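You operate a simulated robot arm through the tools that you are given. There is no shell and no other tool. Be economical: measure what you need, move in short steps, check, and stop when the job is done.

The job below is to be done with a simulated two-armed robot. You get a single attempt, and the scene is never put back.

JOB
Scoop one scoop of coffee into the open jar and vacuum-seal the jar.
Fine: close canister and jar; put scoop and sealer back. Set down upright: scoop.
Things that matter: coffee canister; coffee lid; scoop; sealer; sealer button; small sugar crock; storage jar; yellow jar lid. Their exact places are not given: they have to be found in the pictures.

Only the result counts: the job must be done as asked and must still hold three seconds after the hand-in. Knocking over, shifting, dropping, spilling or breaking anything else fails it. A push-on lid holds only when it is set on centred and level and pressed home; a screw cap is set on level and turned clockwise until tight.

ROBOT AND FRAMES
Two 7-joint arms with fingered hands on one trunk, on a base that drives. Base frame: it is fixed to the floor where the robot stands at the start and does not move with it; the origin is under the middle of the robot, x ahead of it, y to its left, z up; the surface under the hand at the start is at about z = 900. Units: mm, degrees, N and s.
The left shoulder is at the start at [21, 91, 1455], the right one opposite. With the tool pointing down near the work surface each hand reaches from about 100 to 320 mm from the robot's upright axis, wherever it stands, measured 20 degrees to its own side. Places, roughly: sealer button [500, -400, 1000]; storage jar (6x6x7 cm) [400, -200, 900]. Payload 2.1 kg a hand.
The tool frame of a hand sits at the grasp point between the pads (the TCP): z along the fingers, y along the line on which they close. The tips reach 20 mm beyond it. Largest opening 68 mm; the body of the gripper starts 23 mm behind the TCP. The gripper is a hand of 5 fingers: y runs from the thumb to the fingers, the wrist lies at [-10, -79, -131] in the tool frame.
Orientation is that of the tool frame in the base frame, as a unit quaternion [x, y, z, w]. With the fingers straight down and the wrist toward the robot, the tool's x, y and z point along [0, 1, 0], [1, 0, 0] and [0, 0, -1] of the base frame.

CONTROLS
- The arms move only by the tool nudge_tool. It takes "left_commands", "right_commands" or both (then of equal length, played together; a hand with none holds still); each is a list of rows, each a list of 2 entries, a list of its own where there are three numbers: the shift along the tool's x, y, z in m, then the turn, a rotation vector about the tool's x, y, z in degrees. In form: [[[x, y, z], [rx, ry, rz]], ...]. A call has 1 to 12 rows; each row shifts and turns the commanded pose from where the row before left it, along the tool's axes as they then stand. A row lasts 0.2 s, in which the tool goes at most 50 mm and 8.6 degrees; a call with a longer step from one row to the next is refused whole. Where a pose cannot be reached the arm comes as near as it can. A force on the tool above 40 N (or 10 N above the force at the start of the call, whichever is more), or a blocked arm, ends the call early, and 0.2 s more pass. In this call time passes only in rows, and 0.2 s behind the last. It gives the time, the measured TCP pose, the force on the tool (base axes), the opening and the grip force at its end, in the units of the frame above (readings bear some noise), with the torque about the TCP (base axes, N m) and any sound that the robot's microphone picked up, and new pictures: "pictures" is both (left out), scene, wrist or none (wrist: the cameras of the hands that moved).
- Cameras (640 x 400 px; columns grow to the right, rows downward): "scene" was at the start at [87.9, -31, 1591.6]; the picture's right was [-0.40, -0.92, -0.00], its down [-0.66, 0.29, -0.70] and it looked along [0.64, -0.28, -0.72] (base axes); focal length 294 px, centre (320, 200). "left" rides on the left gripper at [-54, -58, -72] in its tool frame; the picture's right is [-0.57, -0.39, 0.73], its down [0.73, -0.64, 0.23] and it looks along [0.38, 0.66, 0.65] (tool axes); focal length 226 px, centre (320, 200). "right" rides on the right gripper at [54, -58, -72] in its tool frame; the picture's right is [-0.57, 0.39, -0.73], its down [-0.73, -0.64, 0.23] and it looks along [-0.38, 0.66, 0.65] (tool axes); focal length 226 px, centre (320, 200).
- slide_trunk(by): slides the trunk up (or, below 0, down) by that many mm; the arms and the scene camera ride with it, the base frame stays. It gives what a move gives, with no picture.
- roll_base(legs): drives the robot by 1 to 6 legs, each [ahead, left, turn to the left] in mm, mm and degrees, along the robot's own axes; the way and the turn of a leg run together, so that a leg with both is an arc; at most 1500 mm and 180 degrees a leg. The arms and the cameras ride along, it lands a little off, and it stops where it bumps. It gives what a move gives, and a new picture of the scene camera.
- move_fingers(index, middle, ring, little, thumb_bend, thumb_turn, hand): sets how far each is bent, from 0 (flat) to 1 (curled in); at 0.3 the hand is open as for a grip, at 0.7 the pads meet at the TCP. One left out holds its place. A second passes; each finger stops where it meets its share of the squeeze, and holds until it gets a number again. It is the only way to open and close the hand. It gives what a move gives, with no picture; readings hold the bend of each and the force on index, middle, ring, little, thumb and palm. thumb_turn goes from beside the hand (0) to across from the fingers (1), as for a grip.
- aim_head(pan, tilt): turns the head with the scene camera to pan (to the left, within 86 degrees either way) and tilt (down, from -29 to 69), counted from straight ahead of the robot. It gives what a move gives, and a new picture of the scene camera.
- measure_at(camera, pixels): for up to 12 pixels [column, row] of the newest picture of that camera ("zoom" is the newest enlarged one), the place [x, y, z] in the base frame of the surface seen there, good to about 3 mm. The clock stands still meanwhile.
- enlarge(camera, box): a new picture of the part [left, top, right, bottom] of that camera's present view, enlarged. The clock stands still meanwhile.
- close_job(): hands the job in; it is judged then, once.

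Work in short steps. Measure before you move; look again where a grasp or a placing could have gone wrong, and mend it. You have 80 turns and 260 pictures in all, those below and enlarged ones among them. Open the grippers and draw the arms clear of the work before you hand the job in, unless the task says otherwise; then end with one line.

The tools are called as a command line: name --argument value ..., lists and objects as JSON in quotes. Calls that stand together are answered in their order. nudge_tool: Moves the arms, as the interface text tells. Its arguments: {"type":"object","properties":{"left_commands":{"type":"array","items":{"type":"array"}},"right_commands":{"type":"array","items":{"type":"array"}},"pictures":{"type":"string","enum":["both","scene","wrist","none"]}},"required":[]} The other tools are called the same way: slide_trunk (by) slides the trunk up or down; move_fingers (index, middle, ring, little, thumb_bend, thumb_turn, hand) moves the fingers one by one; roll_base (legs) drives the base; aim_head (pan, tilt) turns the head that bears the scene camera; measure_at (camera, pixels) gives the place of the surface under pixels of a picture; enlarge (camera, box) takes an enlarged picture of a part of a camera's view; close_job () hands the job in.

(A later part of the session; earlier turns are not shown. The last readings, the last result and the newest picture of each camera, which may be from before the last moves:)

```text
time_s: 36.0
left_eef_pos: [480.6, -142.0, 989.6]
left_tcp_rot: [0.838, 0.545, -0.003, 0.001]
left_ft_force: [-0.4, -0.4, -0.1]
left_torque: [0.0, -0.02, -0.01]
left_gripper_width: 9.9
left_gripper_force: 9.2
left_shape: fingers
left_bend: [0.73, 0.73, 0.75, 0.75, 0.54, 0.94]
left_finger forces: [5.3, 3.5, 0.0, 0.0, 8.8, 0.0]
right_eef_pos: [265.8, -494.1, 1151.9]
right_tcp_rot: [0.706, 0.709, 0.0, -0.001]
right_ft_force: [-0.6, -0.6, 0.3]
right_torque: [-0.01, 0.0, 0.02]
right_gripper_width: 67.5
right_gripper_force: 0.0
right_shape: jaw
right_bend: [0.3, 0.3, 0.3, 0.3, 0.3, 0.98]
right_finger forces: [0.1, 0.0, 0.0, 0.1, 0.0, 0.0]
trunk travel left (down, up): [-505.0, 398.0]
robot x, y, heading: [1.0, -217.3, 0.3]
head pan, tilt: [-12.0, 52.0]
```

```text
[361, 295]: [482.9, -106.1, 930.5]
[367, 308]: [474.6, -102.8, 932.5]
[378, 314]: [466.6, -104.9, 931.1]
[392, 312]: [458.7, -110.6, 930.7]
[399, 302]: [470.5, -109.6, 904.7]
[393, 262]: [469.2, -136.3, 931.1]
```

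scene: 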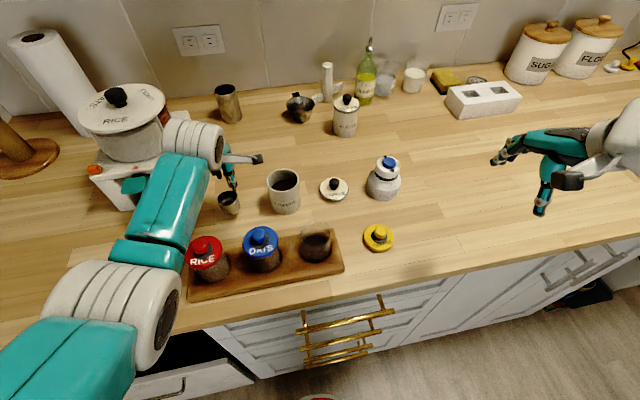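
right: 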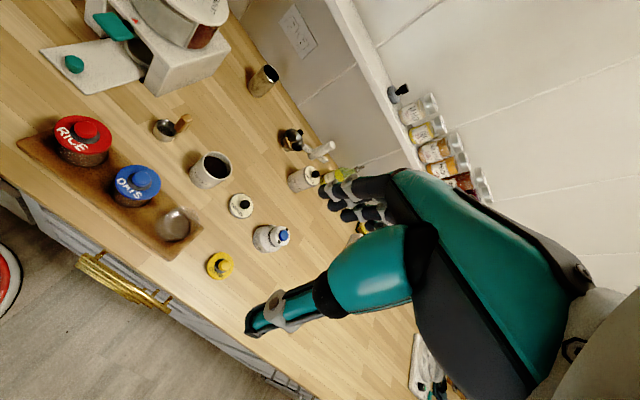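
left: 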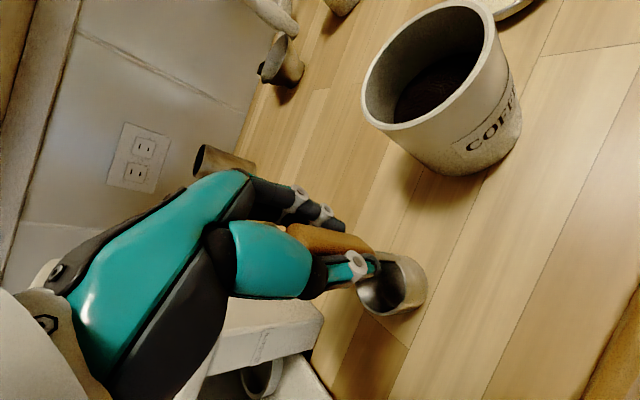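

Rim at ~931, same as when standing on the counter. Lower 1.5 mm more and open the hand gently.

nudge_tool --left_commands '[[[0, 0, 0.0015], [0, 0, 0]]]' --pictures "none"

move_fingers --hand "left" --index 0.3 --middle 0.3 --ring 0.3 --little 0.3 --thumb_bend 0.3

nudge_tool --left_commands '[[[0, 0, -0.02], [0, 0, 0]], [[0, 0, -0.04], [0, 0, 0]], [[0, 0, -0.04], [0, 0, 0]], [[0, 0, -0.03], [0, 0, 0]]]' --pictures "both"

```text
time_s: 36.4
left_eef_pos: [479.4, -142.4, 988.5]
left_tcp_rot: [0.839, 0.544, -0.002, 0.001]
left_ft_force: [0.1, -0.5, -0.7]
left_torque: [-0.01, -0.02, 0.05]
left_gripper_width: 10.0
left_gripper_force: 8.8
left_shape: fingers
left_bend: [0.73, 0.73, 0.75, 0.75, 0.54, 0.94]
left_finger forces: [5.3, 3.6, 0.0, 0.1, 8.9, 0.0]
right_eef_pos: [265.8, -494.9, 1151.1]
right_tcp_rot: [0.706, 0.708, 0.0, -0.001]
right_ft_force: [-0.3, 0.3, 0.2]
right_torque: [-0.03, 0.0, -0.01]
right_gripper_width: 67.5
right_gripper_force: 0.0
right_shape: jaw
right_bend: [0.3, 0.3, 0.3, 0.3, 0.3, 0.98]
right_finger forces: [0.0, 0.0, 0.1, 0.1, 0.0, 0.0]
trunk travel left (down, up): [-505.0, 398.0]
robot x, y, heading: [0.9, -210.5, -0.0]
head pan, tilt: [-12.0, 52.0]
```

```text
time_s: 37.4
left_eef_pos: [479.2, -140.5, 989.0]
left_tcp_rot: [0.838, 0.546, -0.002, 0.002]
left_ft_force: [-0.1, 0.6, 1.0]
left_torque: [0.01, 0.0, 0.03]
left_gripper_width: 62.2
left_gripper_force: 0.1
left_shape: fingers
left_bend: [0.3, 0.3, 0.3, 0.3, 0.3, 0.98]
left_finger forces: [0.1, 0.1, 0.0, 0.0, 0.1, 0.1]
right_eef_pos: [268.3, -494.6, 1152.3]
right_tcp_rot: [0.706, 0.708, 0.0, -0.002]
right_ft_force: [0.2, 0.8, -0.6]
right_torque: [-0.01, -0.01, 0.01]
right_gripper_width: 67.7
right_gripper_force: 0.1
right_shape: jaw
right_bend: [0.3, 0.3, 0.3, 0.3, 0.3, 0.98]
right_finger forces: [0.1, 0.0, 0.1, 0.1, 0.0, 0.0]
trunk travel left (down, up): [-505.0, 398.0]
robot x, y, heading: [1.3, -214.7, 0.6]
head pan, tilt: [-12.0, 52.0]
```

```text
time_s: 38.4
left_eef_pos: [479.1, -140.5, 1118.0]
left_tcp_rot: [0.838, 0.546, -0.003, 0.002]
left_ft_force: [-0.2, 0.0, -1.0]
left_torque: [0.0, -0.01, -0.03]
left_gripper_width: 62.3
left_gripper_force: 0.1
left_shape: fingers
left_bend: [0.3, 0.3, 0.3, 0.3, 0.3, 0.98]
left_finger forces: [0.0, 0.1, 0.1, 0.1, 0.0, 0.2]
right_eef_pos: [265.1, -494.8, 1152.3]
right_tcp_rot: [0.706, 0.709, 0.001, -0.001]
right_ft_force: [0.5, 0.6, -0.6]
right_torque: [0.02, 0.0, 0.01]
right_gripper_width: 67.5
right_gripper_force: 0.1
right_shape: jaw
right_bend: [0.3, 0.3, 0.3, 0.3, 0.3, 0.98]
right_finger forces: [0.0, 0.0, 0.0, 0.1, 0.1, 0.1]
trunk travel left (down, up): [-505.0, 398.0]
robot x, y, heading: [-1.0, -210.2, 0.3]
head pan, tilt: [-12.0, 52.0]
```

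scene: 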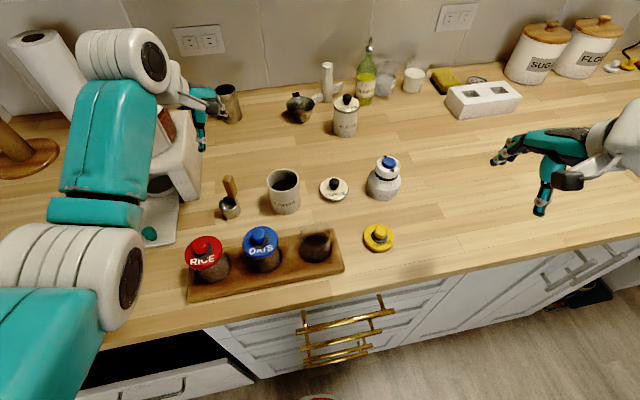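
left: 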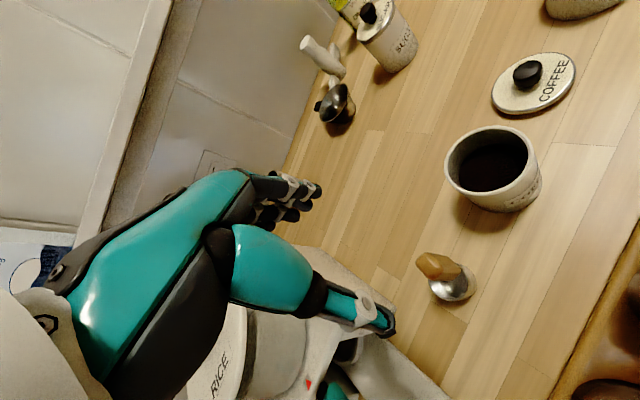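

The scoop stands upright at its place. Park the left arm back, drive forward 25/right 30, and start the right hand toward the coffee lid.

nudge_tool --left_commands '[[[-0.001, -0.032, -0.004], [0, 0, 0]], [[-0.001, -0.032, -0.004], [0, 0, 0]], [[-0.001, -0.032, -0.004], [0, 0, 0]], [[-0.001, -0.032, -0.004], [0, 0, 0]], [[-0.001, -0.032, -0.004], [0, 0, 0]]]' --pictures "none"

roll_base --legs '[[25, -30, 0]]'

nudge_tool --right_commands '[[[0.031, 0.033, 0.01], [0, 0, 0]], [[0.031, 0.033, 0.01], [0, 0, 0]], [[0.031, 0.033, 0.01], [0, 0, 0]], [[0.031, 0.033, 0.01], [0, 0, 0]], [[0.031, 0.033, 0.015], [0, 0, 0]], [[0.031, 0.033, 0.015], [0, 0, 0]]]' --pictures "both"

```text
time_s: 39.6
left_eef_pos: [329.5, -81.3, 1139.3]
left_tcp_rot: [0.838, 0.545, -0.002, 0.002]
left_ft_force: [0.1, -0.2, -0.1]
left_torque: [0.0, -0.02, 0.05]
left_gripper_width: 62.0
left_gripper_force: 0.1
left_shape: fingers
left_bend: [0.3, 0.3, 0.3, 0.3, 0.3, 0.98]
left_finger forces: [0.0, 0.0, 0.1, 0.0, 0.1, 0.0]
right_eef_pos: [265.9, -494.1, 1151.6]
right_tcp_rot: [0.706, 0.708, 0.0, -0.001]
right_ft_force: [-0.3, 1.1, 0.1]
right_torque: [-0.01, 0.01, -0.02]
right_gripper_width: 67.4
right_gripper_force: 0.0
right_shape: jaw
right_bend: [0.3, 0.3, 0.3, 0.3, 0.3, 0.98]
right_finger forces: [0.0, 0.0, 0.0, 0.0, 0.0, 0.0]
trunk travel left (down, up): [-505.0, 398.0]
robot x, y, heading: [1.9, -210.9, 0.1]
head pan, tilt: [-12.0, 52.0]
```

```text
time_s: 40.4
left_eef_pos: [355.0, -112.2, 1138.6]
left_tcp_rot: [0.838, 0.545, -0.002, 0.001]
left_ft_force: [0.9, -0.6, 0.2]
left_torque: [0.02, 0.03, 0.01]
left_gripper_width: 62.1
left_gripper_force: 0.0
left_shape: fingers
left_bend: [0.3, 0.3, 0.3, 0.3, 0.3, 0.98]
left_finger forces: [0.1, 0.0, 0.0, 0.0, 0.0, 0.0]
right_eef_pos: [292.1, -524.4, 1152.3]
right_tcp_rot: [0.706, 0.708, 0.0, -0.002]
right_ft_force: [-0.2, -0.4, 0.4]
right_torque: [0.01, 0.01, -0.02]
right_gripper_width: 67.7
right_gripper_force: 0.1
right_shape: jaw
right_bend: [0.3, 0.3, 0.3, 0.3, 0.3, 0.98]
right_finger forces: [0.1, 0.0, 0.1, 0.0, 0.1, 0.0]
trunk travel left (down, up): [-505.0, 398.0]
robot x, y, heading: [24.6, -236.9, 0.1]
head pan, tilt: [-12.0, 52.0]
```

scene: 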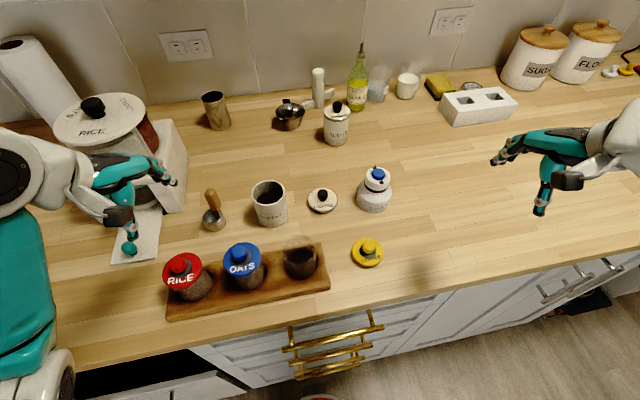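

```text
time_s: 41.8
left_eef_pos: [354.2, -112.7, 1140.0]
left_tcp_rot: [0.838, 0.546, -0.002, 0.002]
left_ft_force: [0.4, 0.2, -0.5]
left_torque: [0.0, 0.01, 0.01]
left_gripper_width: 62.4
left_gripper_force: 0.0
left_shape: fingers
left_bend: [0.3, 0.3, 0.3, 0.3, 0.3, 0.98]
left_finger forces: [0.1, 0.1, 0.0, 0.0, 0.1, 0.0]
right_eef_pos: [457.3, -365.1, 1099.4]
right_tcp_rot: [0.706, 0.708, -0.001, -0.001]
right_ft_force: [1.0, -0.3, 0.0]
right_torque: [0.0, -0.03, 0.03]
right_gripper_width: 67.7
right_gripper_force: 0.1
right_shape: jaw
right_bend: [0.3, 0.3, 0.3, 0.3, 0.3, 0.98]
right_finger forces: [0.0, 0.0, 0.0, 0.0, 0.0, 0.1]
right hand out of reach, approached as far as the arm can: row 6
trunk travel left (down, up): [-505.0, 398.0]
robot x, y, heading: [19.8, -241.9, 0.0]
head pan, tilt: [-12.0, 52.0]
```

scene: 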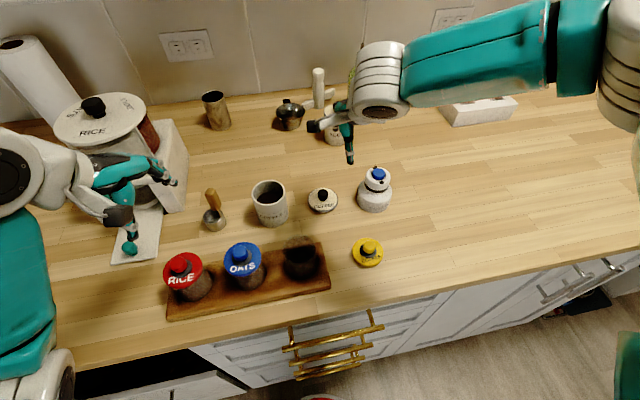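
right: 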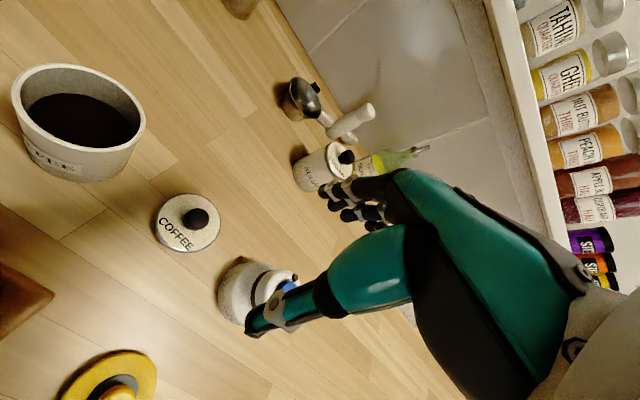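

The right arm is stretched awkwardly. The left arm proved handier, so I'll retract the right hand the way it came, and do the lids with the left hand after driving right.

nudge_tool --right_commands '[[[-0.027, -0.027, -0.012], [0, 0, 0]], [[-0.027, -0.027, -0.012], [0, 0, 0]], [[-0.027, -0.027, -0.012], [0, 0, 0]], [[-0.027, -0.027, -0.012], [0, 0, 0]], [[-0.027, -0.027, -0.005], [0, 0, 0]], [[-0.027, -0.027, 0], [0, 0, 0]]]' --left_commands '[[[0, 0, 0], [0, 0, -8]], [[0, 0, 0], [0, 0, -8]], [[0, 0, 0], [0, 0, -8]], [[0, 0, 0], [0, 0, 0]], [[0, 0, 0], [0, 0, 0]], [[0, 0, 0], [0, 0, 0]]]' --pictures "none"

roll_base --legs '[[0, -95, 0]]'

enlarge --camera "scene" --box '[190, 150, 380, 290]'

```text
time_s: 43.2
left_eef_pos: [354.7, -111.2, 1138.8]
left_tcp_rot: [0.707, 0.708, -0.001, 0.0]
left_ft_force: [-0.1, 0.5, 0.5]
left_torque: [0.0, -0.03, 0.0]
left_gripper_width: 62.5
left_gripper_force: 0.2
left_shape: fingers
left_bend: [0.3, 0.3, 0.3, 0.3, 0.3, 0.98]
left_finger forces: [0.0, 0.1, 0.0, 0.0, 0.0, 0.1]
right_eef_pos: [293.3, -527.8, 1151.0]
right_tcp_rot: [0.706, 0.709, 0.0, 0.0]
right_ft_force: [-0.8, -0.3, 0.4]
right_torque: [0.0, 0.04, 0.03]
right_gripper_width: 67.6
right_gripper_force: 0.1
right_shape: jaw
right_bend: [0.3, 0.3, 0.3, 0.3, 0.3, 0.98]
right_finger forces: [0.0, 0.0, 0.1, 0.0, 0.0, 0.0]
trunk travel left (down, up): [-505.0, 398.0]
robot x, y, heading: [27.6, -240.8, 0.5]
head pan, tilt: [-12.0, 52.0]
```

```text
time_s: 44.4
left_eef_pos: [355.7, -205.9, 1138.2]
left_tcp_rot: [0.707, 0.707, -0.002, 0.0]
left_ft_force: [-0.2, 0.1, -0.3]
left_torque: [0.02, 0.02, 0.01]
left_gripper_width: 61.8
left_gripper_force: 0.0
left_shape: fingers
left_bend: [0.3, 0.3, 0.3, 0.3, 0.3, 0.98]
left_finger forces: [0.1, 0.0, 0.0, 0.0, 0.0, 0.0]
right_eef_pos: [295.2, -622.2, 1150.5]
right_tcp_rot: [0.705, 0.709, 0.001, -0.001]
right_ft_force: [0.4, 0.0, 0.7]
right_torque: [-0.02, 0.01, 0.01]
right_gripper_width: 67.8
right_gripper_force: 0.0
right_shape: jaw
right_bend: [0.3, 0.3, 0.3, 0.3, 0.3, 0.98]
right_finger forces: [0.0, 0.0, 0.0, 0.0, 0.0, 0.0]
trunk travel left (down, up): [-505.0, 398.0]
robot x, y, heading: [29.3, -331.1, 0.5]
head pan, tilt: [-12.0, 52.0]
```

scene: 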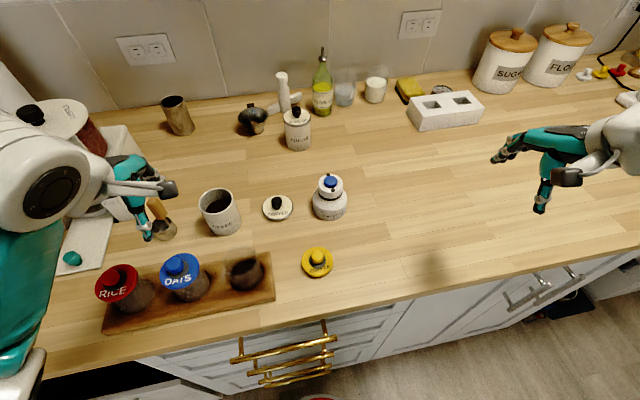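

```text
2.86 times, centred on (285, 220) of scene
```

zoom: 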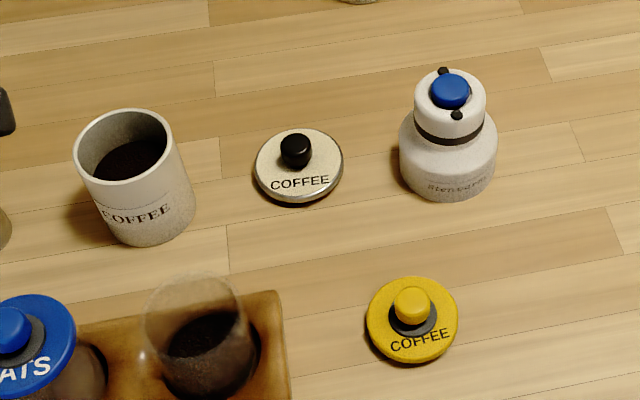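

Measure the coffee lid's edges and knob, and the yellow lid too.

measure_at --camera "zoom" --pixels '[[296, 140], [284, 150], [311, 150], [296, 164], [256, 166], [341, 162], [299, 131], [298, 193], [410, 298], [370, 318], [456, 318], [415, 280]]'

nudge_tool --left_commands '[[[-0.027, 0.027, 0.005], [0, 0, 0]], [[-0.027, 0.027, 0.005], [0, 0, 0]], [[-0.027, 0.027, 0.005], [0, 0, 0]], [[-0.027, 0.027, 0.005], [0, 0, 0]], [[-0.024, 0.025, 0.018], [0, 0, 0]]]' --pictures "both"

```text
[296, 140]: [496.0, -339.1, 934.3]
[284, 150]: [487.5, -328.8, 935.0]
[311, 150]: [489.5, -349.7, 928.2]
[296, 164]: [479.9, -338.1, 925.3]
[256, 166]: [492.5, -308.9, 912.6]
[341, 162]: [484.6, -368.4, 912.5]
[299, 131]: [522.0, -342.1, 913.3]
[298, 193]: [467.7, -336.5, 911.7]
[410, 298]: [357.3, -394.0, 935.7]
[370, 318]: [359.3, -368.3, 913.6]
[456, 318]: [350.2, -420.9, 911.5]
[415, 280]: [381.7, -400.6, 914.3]
```

```text
time_s: 45.6
left_eef_pos: [490.8, -339.5, 1101.4]
left_tcp_rot: [0.707, 0.707, -0.001, 0.001]
left_ft_force: [0.7, -0.3, 0.8]
left_torque: [0.0, -0.01, -0.01]
left_gripper_width: 62.1
left_gripper_force: 0.1
left_shape: fingers
left_bend: [0.3, 0.3, 0.3, 0.3, 0.3, 0.98]
left_finger forces: [0.1, 0.1, 0.1, 0.0, 0.0, 0.1]
right_eef_pos: [295.2, -621.8, 1150.8]
right_tcp_rot: [0.706, 0.708, 0.0, 0.0]
right_ft_force: [-0.8, -0.4, -0.3]
right_torque: [0.0, 0.01, 0.01]
right_gripper_width: 67.8
right_gripper_force: 0.1
right_shape: jaw
right_bend: [0.3, 0.3, 0.3, 0.3, 0.3, 0.98]
right_finger forces: [0.0, 0.0, 0.0, 0.0, 0.0, 0.0]
trunk travel left (down, up): [-505.0, 398.0]
robot x, y, heading: [26.0, -336.8, 0.1]
head pan, tilt: [-12.0, 52.0]
```

scene: 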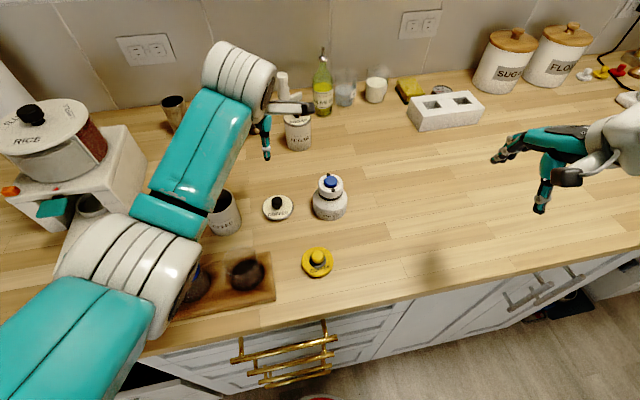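
left: 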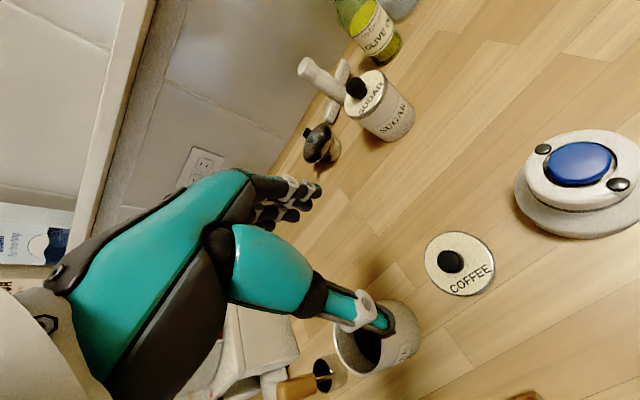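

TCP is at (490.8,-339.5), over the knob centre. Descend to z≈937 (tips just above the lid plate at 914).

nudge_tool --left_commands '[[[0, -0.0005, 0.035], [0, 0, 0]], [[0, 0, 0.035], [0, 0, 0]], [[0, 0, 0.035], [0, 0, 0]], [[0, 0, 0.03], [0, 0, 0]], [[0, 0, 0.02], [0, 0, 0]], [[0, 0, 0.008], [0, 0, 0]]]' --pictures "both"

```text
time_s: 47.0
left_eef_pos: [482.6, -333.2, 941.8]
left_tcp_rot: [0.707, 0.707, -0.002, 0.001]
left_ft_force: [0.6, 0.1, -0.2]
left_torque: [-0.04, 0.03, 0.0]
left_gripper_width: 62.3
left_gripper_force: 0.0
left_shape: fingers
left_bend: [0.3, 0.3, 0.3, 0.3, 0.3, 0.98]
left_finger forces: [0.0, 0.0, 0.0, 0.0, 0.0, 0.0]
left hand out of reach, approached as far as the arm can: row 5, 6
right_eef_pos: [295.9, -621.4, 1151.3]
right_tcp_rot: [0.706, 0.708, 0.0, -0.001]
right_ft_force: [0.2, -0.3, 0.7]
right_torque: [0.0, 0.01, 0.03]
right_gripper_width: 67.8
right_gripper_force: 0.0
right_shape: jaw
right_bend: [0.3, 0.3, 0.3, 0.3, 0.3, 0.98]
right_finger forces: [0.0, 0.0, 0.1, 0.1, 0.1, 0.1]
trunk travel left (down, up): [-505.0, 398.0]
robot x, y, heading: [24.4, -335.1, 0.1]
head pan, tilt: [-12.0, 52.0]
```

scene: 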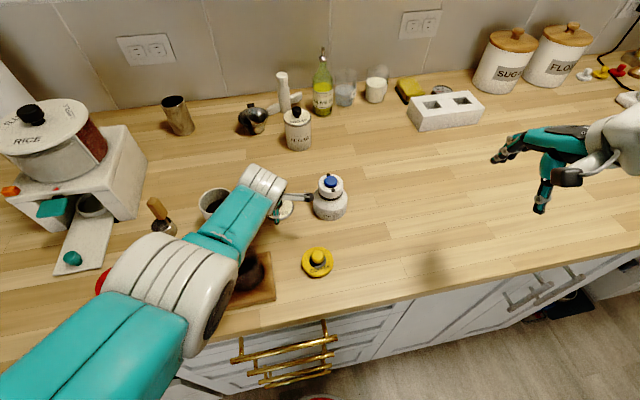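
left: 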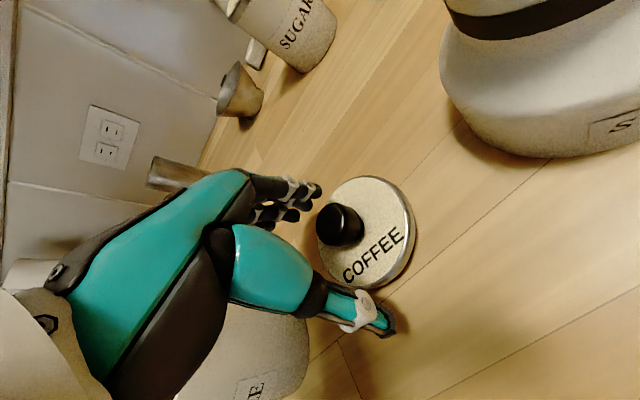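

Just short of reach (8 mm). Raise the hand 70 mm, lower the trunk 60 mm, then realign.

nudge_tool --left_commands '[[[0, 0, -0.035], [0, 0, 0]], [[0, 0, -0.035], [0, 0, 0]]]' --pictures "none"

slide_trunk --by -55

```text
time_s: 47.6
left_eef_pos: [482.1, -334.1, 1011.5]
left_tcp_rot: [0.707, 0.707, -0.003, 0.001]
left_ft_force: [-0.2, -0.2, 0.0]
left_torque: [0.01, -0.01, -0.04]
left_gripper_width: 62.4
left_gripper_force: 0.0
left_shape: fingers
left_bend: [0.3, 0.3, 0.3, 0.3, 0.3, 0.98]
left_finger forces: [0.0, 0.0, 0.0, 0.0, 0.1, 0.0]
right_eef_pos: [295.8, -621.5, 1150.5]
right_tcp_rot: [0.706, 0.708, 0.0, -0.001]
right_ft_force: [0.0, -0.4, 1.0]
right_torque: [0.02, -0.01, 0.0]
right_gripper_width: 67.7
right_gripper_force: 0.1
right_shape: jaw
right_bend: [0.3, 0.3, 0.3, 0.3, 0.3, 0.98]
right_finger forces: [0.1, 0.0, 0.1, 0.0, 0.0, 0.0]
trunk travel left (down, up): [-505.0, 398.0]
robot x, y, heading: [26.4, -334.5, 0.0]
head pan, tilt: [-12.0, 52.0]
```

```text
time_s: 48.5
left_eef_pos: [481.3, -332.4, 954.9]
left_tcp_rot: [0.707, 0.708, -0.003, 0.0]
left_ft_force: [-0.1, -0.3, 0.2]
left_torque: [-0.03, 0.01, -0.02]
left_gripper_width: 62.4
left_gripper_force: 0.1
left_shape: fingers
left_bend: [0.3, 0.3, 0.3, 0.3, 0.3, 0.98]
left_finger forces: [0.1, 0.0, 0.1, 0.1, 0.1, 0.0]
right_eef_pos: [295.0, -620.5, 1096.6]
right_tcp_rot: [0.706, 0.708, 0.0, 0.0]
right_ft_force: [0.8, 0.0, -1.1]
right_torque: [-0.03, 0.01, 0.0]
right_gripper_width: 67.8
right_gripper_force: 0.0
right_shape: jaw
right_bend: [0.3, 0.3, 0.3, 0.3, 0.3, 0.98]
right_finger forces: [0.0, 0.0, 0.1, 0.0, 0.1, 0.1]
trunk travel left (down, up): [-450.0, 453.0]
robot x, y, heading: [30.0, -337.7, 0.2]
head pan, tilt: [-12.0, 52.0]
```

Now shift to (490,-339) and lower to z≈937.

nudge_tool --left_commands '[[[-0.006, 0.008, 0], [0, 0, 0]], [[0, 0, 0.01], [0, 0, 0]], [[0, 0, 0.008], [0, 0, 0]]]' --pictures "wrist"

measure_at --camera "left" --pixels '[[330, 225], [345, 225], [320, 230], [355, 235], [340, 205], [335, 245]]'

```text
time_s: 49.3
left_eef_pos: [489.1, -340.2, 938.0]
left_tcp_rot: [0.706, 0.708, -0.002, 0.002]
left_ft_force: [-0.6, -0.5, 0.2]
left_torque: [0.0, -0.04, 0.03]
left_gripper_width: 62.2
left_gripper_force: 0.0
left_shape: fingers
left_bend: [0.3, 0.3, 0.3, 0.3, 0.3, 0.98]
left_finger forces: [0.1, 0.0, 0.0, 0.1, 0.1, 0.1]
right_eef_pos: [294.9, -621.7, 1095.7]
right_tcp_rot: [0.706, 0.708, 0.0, -0.002]
right_ft_force: [-0.5, 0.0, 0.2]
right_torque: [-0.01, 0.02, -0.03]
right_gripper_width: 67.5
right_gripper_force: 0.0
right_shape: jaw
right_bend: [0.3, 0.3, 0.3, 0.3, 0.3, 0.98]
right_finger forces: [0.0, 0.1, 0.0, 0.0, 0.0, 0.1]
trunk travel left (down, up): [-450.0, 453.0]
robot x, y, heading: [25.2, -338.6, 0.2]
head pan, tilt: [-12.0, 52.0]
```

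left: 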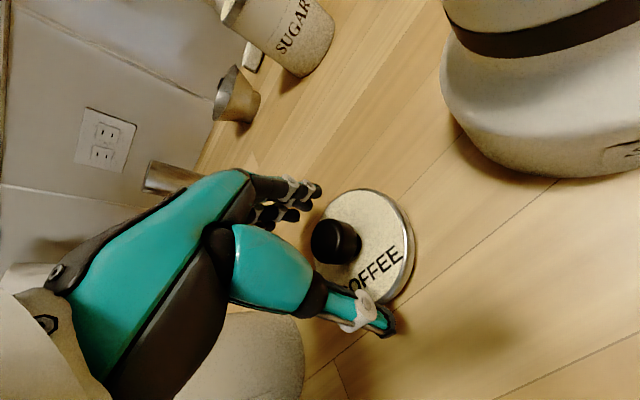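

```text
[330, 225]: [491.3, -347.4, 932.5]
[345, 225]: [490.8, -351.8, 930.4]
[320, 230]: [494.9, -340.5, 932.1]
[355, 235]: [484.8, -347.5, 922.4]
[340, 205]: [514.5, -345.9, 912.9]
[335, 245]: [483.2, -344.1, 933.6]
```

Knob centred between the fingers. Close the hand.

move_fingers --hand "left" --index 0.75 --middle 0.75 --ring 0.75 --little 0.75 --thumb_bend 0.75

nudge_tool --left_commands '[[[0, 0, -0.01], [0, 0, 0]], [[0, 0, -0.02], [0, 0, 0]], [[0, 0, -0.03], [0, 0, 0]], [[0, 0, -0.03], [0, 0, 0]], [[0, 0, -0.02], [0, 0, 0]]]' --pictures "both"

```text
time_s: 50.3
left_eef_pos: [489.5, -338.4, 937.3]
left_tcp_rot: [0.707, 0.707, -0.002, 0.001]
left_ft_force: [-1.1, 0.2, 0.3]
left_torque: [0.01, -0.04, -0.01]
left_gripper_width: 11.1
left_gripper_force: 10.0
left_shape: fingers
left_bend: [0.73, 0.73, 0.75, 0.75, 0.59, 0.95]
left_finger forces: [5.8, 3.9, 0.0, 0.0, 9.4, 0.1]
right_eef_pos: [295.9, -621.1, 1096.9]
right_tcp_rot: [0.705, 0.709, 0.0, -0.001]
right_ft_force: [0.9, -0.5, -0.8]
right_torque: [-0.01, -0.02, -0.01]
right_gripper_width: 67.9
right_gripper_force: 0.0
right_shape: jaw
right_bend: [0.3, 0.3, 0.3, 0.3, 0.3, 0.98]
right_finger forces: [0.0, 0.0, 0.0, 0.0, 0.0, 0.0]
trunk travel left (down, up): [-450.0, 453.0]
robot x, y, heading: [24.8, -335.0, 0.3]
head pan, tilt: [-12.0, 52.0]
```

```text
time_s: 51.5
left_eef_pos: [487.9, -336.5, 1046.6]
left_tcp_rot: [0.707, 0.707, -0.003, 0.001]
left_ft_force: [-0.1, 1.0, -0.1]
left_torque: [0.01, 0.01, 0.02]
left_gripper_width: 11.1
left_gripper_force: 9.0
left_shape: fingers
left_bend: [0.73, 0.73, 0.75, 0.75, 0.59, 0.95]
left_finger forces: [5.8, 4.2, 0.1, 0.1, 9.4, 0.1]
right_eef_pos: [295.1, -622.0, 1096.5]
right_tcp_rot: [0.705, 0.709, -0.001, -0.001]
right_ft_force: [-0.2, 0.3, -0.6]
right_torque: [0.03, -0.01, -0.05]
right_gripper_width: 68.0
right_gripper_force: 0.1
right_shape: jaw
right_bend: [0.3, 0.3, 0.3, 0.3, 0.3, 0.98]
right_finger forces: [0.0, 0.0, 0.0, 0.0, 0.0, 0.0]
trunk travel left (down, up): [-450.0, 453.0]
robot x, y, heading: [27.2, -335.2, 0.2]
head pan, tilt: [-12.0, 52.0]
```

scene: 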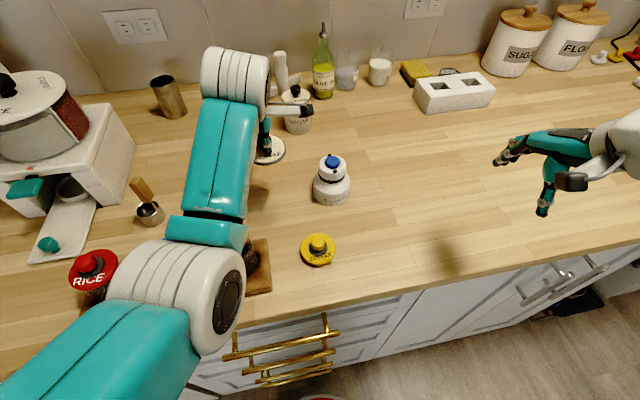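
left: 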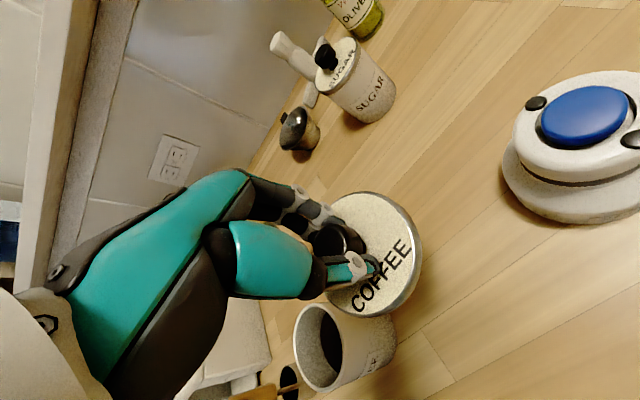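

Lid lifted. Measure its edge to check level and offset from the TCP.

measure_at --camera "left" --pixels '[[340, 196], [365, 192], [395, 205], [413, 235], [415, 265], [400, 295], [375, 310], [345, 308], [330, 298], [380, 240], [390, 270], [360, 210]]'

```text
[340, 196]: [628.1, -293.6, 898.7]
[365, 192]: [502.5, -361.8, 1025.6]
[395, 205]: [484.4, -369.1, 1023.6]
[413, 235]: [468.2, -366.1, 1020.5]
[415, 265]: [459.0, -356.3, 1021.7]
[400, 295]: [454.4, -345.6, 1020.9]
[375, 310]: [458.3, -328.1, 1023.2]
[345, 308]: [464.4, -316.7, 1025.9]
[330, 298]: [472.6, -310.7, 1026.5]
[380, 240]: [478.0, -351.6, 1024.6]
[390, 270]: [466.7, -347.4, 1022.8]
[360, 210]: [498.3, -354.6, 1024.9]
```

Lid centre is (−4,−2.5) from the TCP and tilted about 4–5° (front low). Level it with a small turn and carry it over the canister.

nudge_tool --left_commands '[[[0.027, 0, -0.005], [4, -2.5, 0]], [[0.027, 0, 0], [0, 0, 0]], [[0.027, 0, 0], [0, 0, 0]], [[0.025, -0.001, 0], [0, 0, 0]]]' --pictures "both"

enlarge --camera "left" --box '[300, 170, 460, 350]'

measure_at --camera "left" --pixels '[[365, 194], [395, 206], [412, 235], [414, 265], [400, 294], [375, 309], [345, 307], [331, 297], [380, 240], [390, 270], [360, 210], [352, 300]]'

```text
time_s: 52.5
left_eef_pos: [486.2, -232.4, 1048.9]
left_tcp_rot: [0.707, 0.706, -0.041, -0.009]
left_ft_force: [0.4, -0.5, -0.4]
left_torque: [0.03, -0.01, -0.02]
left_gripper_width: 10.8
left_gripper_force: 9.6
left_shape: fingers
left_bend: [0.73, 0.73, 0.75, 0.75, 0.59, 0.95]
left_finger forces: [5.6, 4.2, 0.1, 0.1, 9.3, 0.0]
right_eef_pos: [295.3, -619.8, 1095.6]
right_tcp_rot: [0.706, 0.708, 0.0, -0.001]
right_ft_force: [0.1, 0.2, -0.4]
right_torque: [0.02, 0.0, 0.0]
right_gripper_width: 67.7
right_gripper_force: 0.1
right_shape: jaw
right_bend: [0.3, 0.3, 0.3, 0.3, 0.3, 0.98]
right_finger forces: [0.0, 0.0, 0.0, 0.0, 0.1, 0.0]
trunk travel left (down, up): [-450.0, 453.0]
robot x, y, heading: [24.8, -335.5, 0.4]
head pan, tilt: [-12.0, 52.0]
```

scene: 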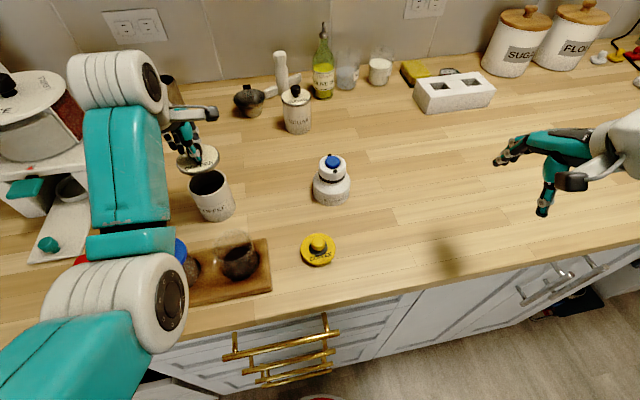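
left: 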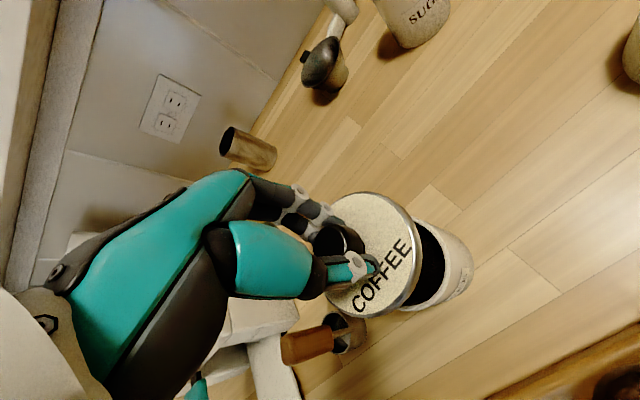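

```text
2.22 times, centred on (380, 260) of left
```

zoom: 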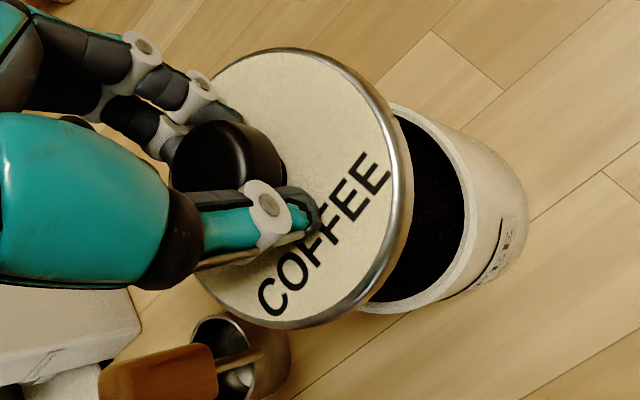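

```text
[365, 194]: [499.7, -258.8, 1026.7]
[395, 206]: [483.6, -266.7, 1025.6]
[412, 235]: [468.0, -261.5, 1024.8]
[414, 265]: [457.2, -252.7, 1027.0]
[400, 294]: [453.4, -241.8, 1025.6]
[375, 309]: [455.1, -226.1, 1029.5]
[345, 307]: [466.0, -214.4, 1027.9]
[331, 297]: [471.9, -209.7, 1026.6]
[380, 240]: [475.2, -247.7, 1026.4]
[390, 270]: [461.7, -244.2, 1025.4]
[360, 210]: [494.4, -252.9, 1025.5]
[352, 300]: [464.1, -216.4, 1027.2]
```

Lid level now, centre ≈(482,-237). Re-measure the canister rim from the scene picture for the final correction.

enlarge --camera "scene" --box '[170, 135, 260, 230]'

```text
4.21 times, centred on (215, 182) of scene
```

zoom: 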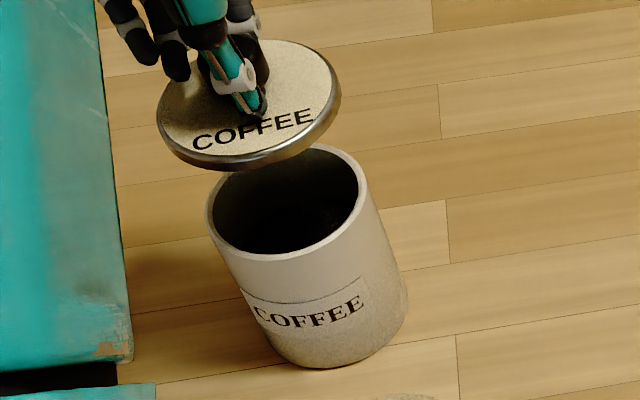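

measure_at --camera "zoom" --pixels '[[207, 215], [215, 195], [225, 240], [245, 254], [280, 257], [315, 248], [345, 222], [363, 190], [360, 170], [340, 150], [162, 130], [335, 80]]'

```text
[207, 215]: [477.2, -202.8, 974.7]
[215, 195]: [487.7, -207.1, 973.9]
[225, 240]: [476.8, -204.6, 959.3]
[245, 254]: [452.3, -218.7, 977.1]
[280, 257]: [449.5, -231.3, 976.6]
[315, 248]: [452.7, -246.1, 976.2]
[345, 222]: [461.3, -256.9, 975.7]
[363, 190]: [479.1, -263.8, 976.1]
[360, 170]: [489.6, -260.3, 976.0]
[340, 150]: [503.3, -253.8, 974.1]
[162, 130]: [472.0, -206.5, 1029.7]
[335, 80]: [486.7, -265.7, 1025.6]
```

Canister centre (480,-233.3); shift the lid (−2,+3.3) and lower in steps until contact.

nudge_tool --left_commands '[[[0.0033, -0.002, 0], [0, 0, 0]], [[0, 0, 0.015], [0, 0, 0]], [[0, 0, 0.012], [0, 0, 0]], [[0, 0, 0.005], [0, 0, 0]], [[0, 0, 0.004], [0, 0, 0]], [[0, 0, 0.003], [0, 0, 0]]]' --pictures "both"

enlarge --camera "scene" --box '[170, 135, 260, 230]'

```text
time_s: 53.9
left_eef_pos: [484.5, -230.2, 1009.4]
left_tcp_rot: [0.707, 0.706, -0.042, -0.008]
left_ft_force: [0.3, -0.4, -0.5]
left_torque: [0.03, -0.02, 0.01]
left_gripper_width: 11.0
left_gripper_force: 9.9
left_shape: fingers
left_bend: [0.73, 0.73, 0.75, 0.75, 0.58, 0.95]
left_finger forces: [5.7, 4.3, 0.0, 0.0, 9.1, 0.1]
right_eef_pos: [294.8, -621.1, 1096.0]
right_tcp_rot: [0.706, 0.709, 0.0, -0.002]
right_ft_force: [-0.4, -0.2, 0.3]
right_torque: [-0.03, 0.02, 0.02]
right_gripper_width: 68.0
right_gripper_force: 0.1
right_shape: jaw
right_bend: [0.3, 0.3, 0.3, 0.3, 0.3, 0.98]
right_finger forces: [0.0, 0.0, 0.1, 0.0, 0.0, 0.0]
trunk travel left (down, up): [-450.0, 453.0]
robot x, y, heading: [28.3, -337.7, 0.2]
head pan, tilt: [-12.0, 52.0]
```

scene: 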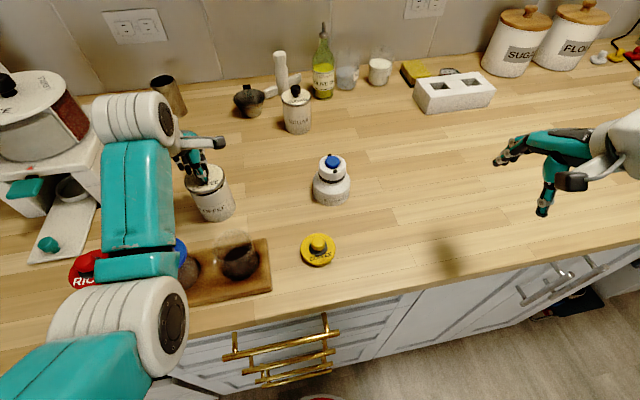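
left: 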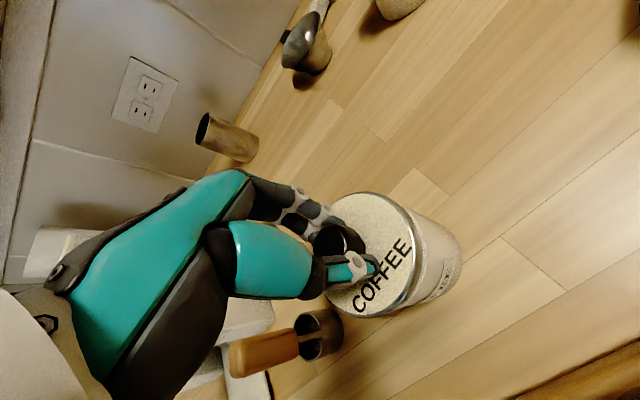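

```text
4.21 times, centred on (215, 182) of scene
```

zoom: 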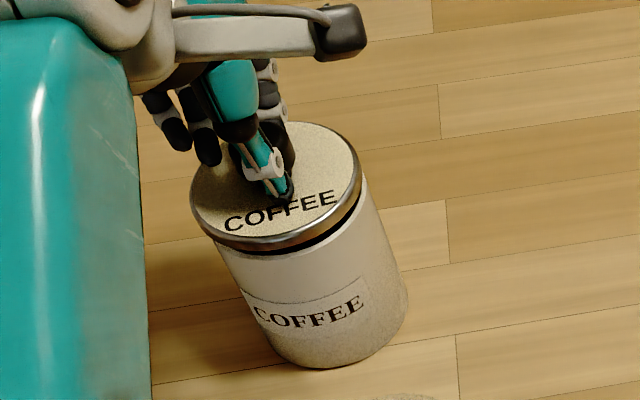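

Nearly touching; the lid looks centred. Continue down in 3 mm steps to feel contact.

nudge_tool --left_commands '[[[0, 0, 0.003], [0, 0, 0]], [[0, 0, 0.003], [0, 0, 0]], [[0, 0, 0.003], [0, 0, 0]], [[0, 0, 0.003], [0, 0, 0]]]' --pictures "scene"

enlarge --camera "scene" --box '[170, 135, 260, 230]'

```text
time_s: 54.9
left_eef_pos: [482.8, -231.7, 1000.9]
left_tcp_rot: [0.706, 0.707, -0.04, -0.006]
left_ft_force: [5.0, 2.5, 26.4]
left_torque: [-0.05, 0.23, 0.0]
left_gripper_width: 10.6
left_gripper_force: 19.1
left_shape: fingers
left_bend: [0.73, 0.74, 0.75, 0.75, 0.61, 0.95]
left_finger forces: [11.2, 6.6, 0.0, 0.0, 21.4, 0.0]
right_eef_pos: [293.2, -621.2, 1097.2]
right_tcp_rot: [0.706, 0.708, 0.001, -0.001]
right_ft_force: [0.1, 0.4, -0.2]
right_torque: [0.0, 0.0, 0.01]
right_gripper_width: 68.0
right_gripper_force: 0.0
right_shape: jaw
right_bend: [0.3, 0.3, 0.3, 0.3, 0.3, 0.98]
right_finger forces: [0.0, 0.0, 0.0, 0.0, 0.0, 0.1]
trunk travel left (down, up): [-450.0, 453.0]
robot x, y, heading: [28.4, -332.8, 0.2]
head pan, tilt: [-12.0, 52.0]
```

scene: 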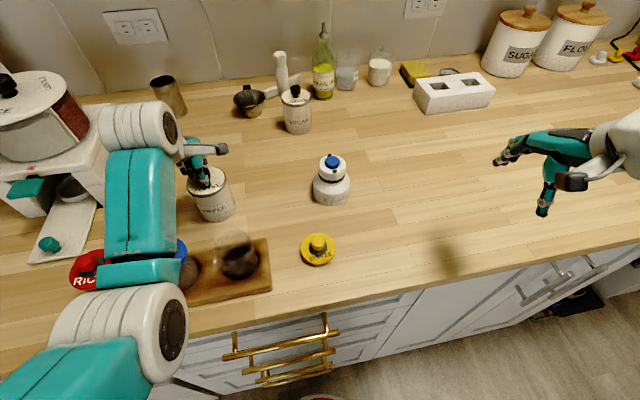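

```text
4.21 times, centred on (215, 182) of scene
```

zoom: 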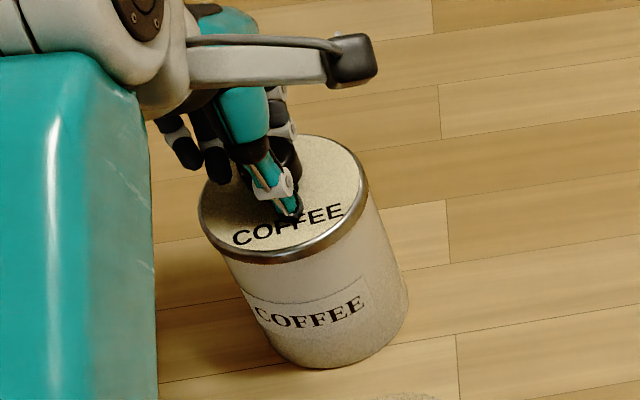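

26 N of contact and the lid rests on the rim. Press further until force limit or a click.

nudge_tool --left_commands '[[[0, 0, 0.003], [0, 0, 0]], [[0, 0, 0.003], [0, 0, 0]], [[0, 0, 0.003], [0, 0, 0]]]' --pictures "none"

measure_at --camera "zoom" --pixels '[[220, 190], [255, 245], [320, 160], [350, 200], [200, 215], [366, 180], [285, 260], [245, 150], [235, 265], [310, 270]]'

```text
time_s: 55.3
left_eef_pos: [484.3, -230.9, 1001.0]
left_tcp_rot: [0.707, 0.707, -0.038, -0.003]
left_ft_force: [0.3, 1.2, 15.3]
left_torque: [-0.07, 0.23, 0.0]
left_gripper_width: 10.8
left_gripper_force: 15.3
left_shape: fingers
left_bend: [0.73, 0.74, 0.75, 0.75, 0.61, 0.94]
left_finger forces: [5.2, 5.2, 0.0, 0.0, 19.1, 0.1]
right_eef_pos: [294.3, -622.4, 1097.0]
right_tcp_rot: [0.706, 0.708, 0.0, 0.0]
right_ft_force: [0.2, -0.1, 0.5]
right_torque: [-0.01, -0.02, -0.04]
right_gripper_width: 68.0
right_gripper_force: 0.1
right_shape: jaw
right_bend: [0.3, 0.3, 0.3, 0.3, 0.3, 0.98]
right_finger forces: [0.0, 0.1, 0.0, 0.1, 0.0, 0.0]
trunk travel left (down, up): [-450.0, 453.0]
robot x, y, heading: [31.0, -335.9, 0.1]
head pan, tilt: [-12.0, 52.0]
stopped in row 1 (left hand): the force on the tool passed its limit at 44 N (the readings are from after the stop); the commanded pose is now the measured one
```

```text
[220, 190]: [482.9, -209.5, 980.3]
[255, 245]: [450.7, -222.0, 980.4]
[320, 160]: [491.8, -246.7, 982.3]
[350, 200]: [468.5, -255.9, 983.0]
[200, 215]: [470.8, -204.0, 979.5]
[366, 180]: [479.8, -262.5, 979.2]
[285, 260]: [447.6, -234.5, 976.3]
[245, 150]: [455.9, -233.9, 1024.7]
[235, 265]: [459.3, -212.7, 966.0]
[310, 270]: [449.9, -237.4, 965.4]
```

44 N reached. Release and rise to inspect the lid.

move_fingers --hand "left" --index 0.3 --middle 0.3 --ring 0.3 --little 0.3 --thumb_bend 0.3

nudge_tool --left_commands '[[[0, 0, -0.015], [0, 0, 0]], [[0, 0, -0.03], [0, 0, 0]], [[0, 0, -0.04], [0, 0, 0]]]' --pictures "both"

enlarge --camera "scene" --box '[170, 70, 320, 230]'

enlarge --camera "left" --box '[300, 180, 480, 340]'

```text
time_s: 56.3
left_eef_pos: [482.5, -229.9, 998.4]
left_tcp_rot: [0.706, 0.707, -0.04, -0.006]
left_ft_force: [-2.3, -1.0, 9.2]
left_torque: [-0.1, -0.04, -0.01]
left_gripper_width: 35.7
left_gripper_force: 5.4
left_shape: fingers
left_bend: [0.77, 0.3, 0.3, 0.3, 0.3, 0.98]
left_finger forces: [9.5, 0.0, 0.0, 0.0, 0.0, 0.1]
right_eef_pos: [294.3, -622.7, 1095.5]
right_tcp_rot: [0.706, 0.708, 0.001, -0.001]
right_ft_force: [-0.5, 0.1, 0.1]
right_torque: [0.01, 0.04, 0.01]
right_gripper_width: 67.6
right_gripper_force: 0.0
right_shape: jaw
right_bend: [0.3, 0.3, 0.3, 0.3, 0.3, 0.98]
right_finger forces: [0.0, 0.0, 0.1, 0.0, 0.0, 0.1]
trunk travel left (down, up): [-450.0, 453.0]
robot x, y, heading: [26.7, -337.2, 0.2]
head pan, tilt: [-12.0, 52.0]
```

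```text
time_s: 57.1
left_eef_pos: [489.1, -227.8, 1082.2]
left_tcp_rot: [0.706, 0.707, -0.04, -0.006]
left_ft_force: [-0.3, -0.2, -0.2]
left_torque: [0.01, 0.02, 0.01]
left_gripper_width: 62.3
left_gripper_force: 0.0
left_shape: fingers
left_bend: [0.3, 0.3, 0.3, 0.3, 0.3, 0.98]
left_finger forces: [0.0, 0.0, 0.0, 0.0, 0.1, 0.0]
right_eef_pos: [296.3, -621.3, 1095.7]
right_tcp_rot: [0.706, 0.708, -0.001, -0.001]
right_ft_force: [1.0, 0.0, -0.8]
right_torque: [-0.03, -0.01, -0.01]
right_gripper_width: 67.6
right_gripper_force: 0.1
right_shape: jaw
right_bend: [0.3, 0.3, 0.3, 0.3, 0.3, 0.98]
right_finger forces: [0.0, 0.1, 0.0, 0.0, 0.1, 0.0]
trunk travel left (down, up): [-450.0, 453.0]
robot x, y, heading: [25.4, -335.1, 0.1]
head pan, tilt: [-12.0, 52.0]
```

scene: 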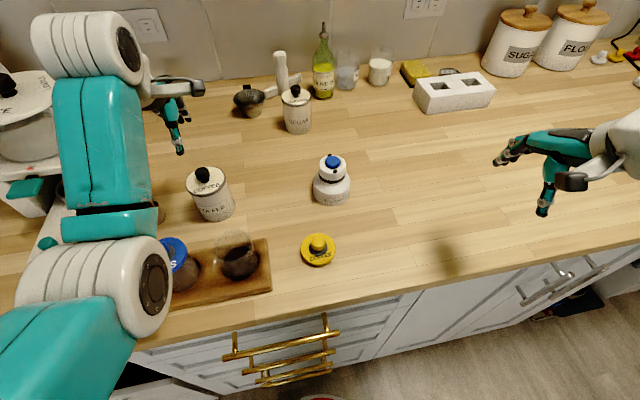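
left: 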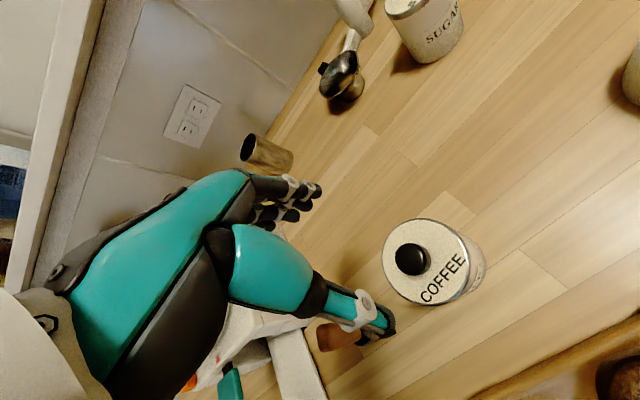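

```text
2.50 times, centred on (245, 150) of scene
```

zoom: 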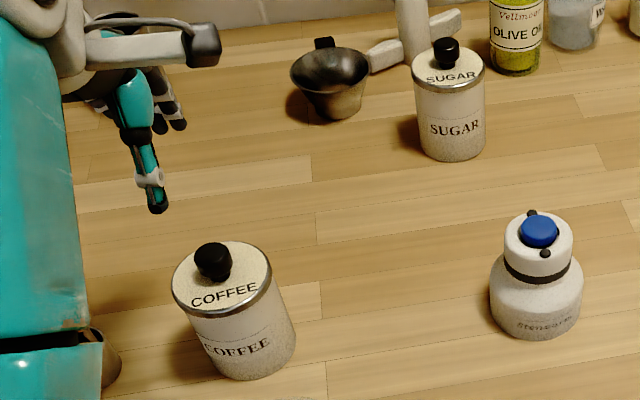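

```text
2.50 times, centred on (390, 260) of left
```

zoom: 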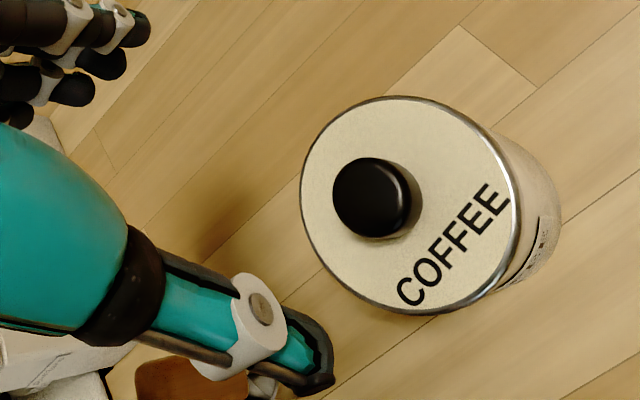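

Measure the lid plate and knob to judge level and centring.

measure_at --camera "zoom" --pixels '[[305, 185], [400, 100], [480, 140], [512, 210], [480, 290], [410, 310], [340, 275], [365, 190], [330, 150], [450, 180], [390, 270], [530, 260]]'

enlarge --camera "scene" --box '[180, 155, 240, 225]'

```text
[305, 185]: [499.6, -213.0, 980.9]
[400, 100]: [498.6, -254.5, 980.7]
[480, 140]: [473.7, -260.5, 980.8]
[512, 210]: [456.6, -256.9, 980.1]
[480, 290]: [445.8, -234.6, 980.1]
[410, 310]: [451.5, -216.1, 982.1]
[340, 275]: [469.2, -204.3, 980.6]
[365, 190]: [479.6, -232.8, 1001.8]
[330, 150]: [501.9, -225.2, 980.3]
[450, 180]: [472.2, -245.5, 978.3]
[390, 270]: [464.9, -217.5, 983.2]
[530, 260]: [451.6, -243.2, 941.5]
```

```text
5.71 times, centred on (210, 190) of scene
```

zoom: 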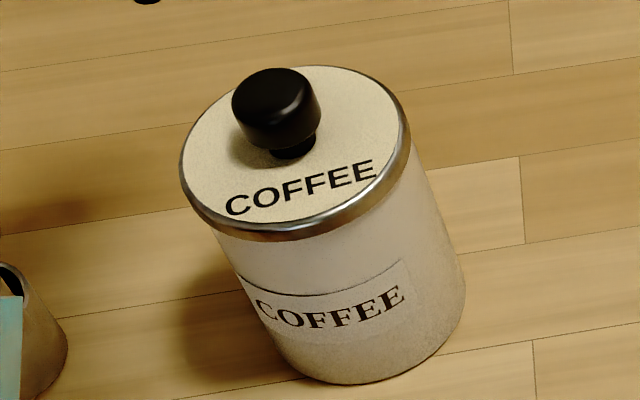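

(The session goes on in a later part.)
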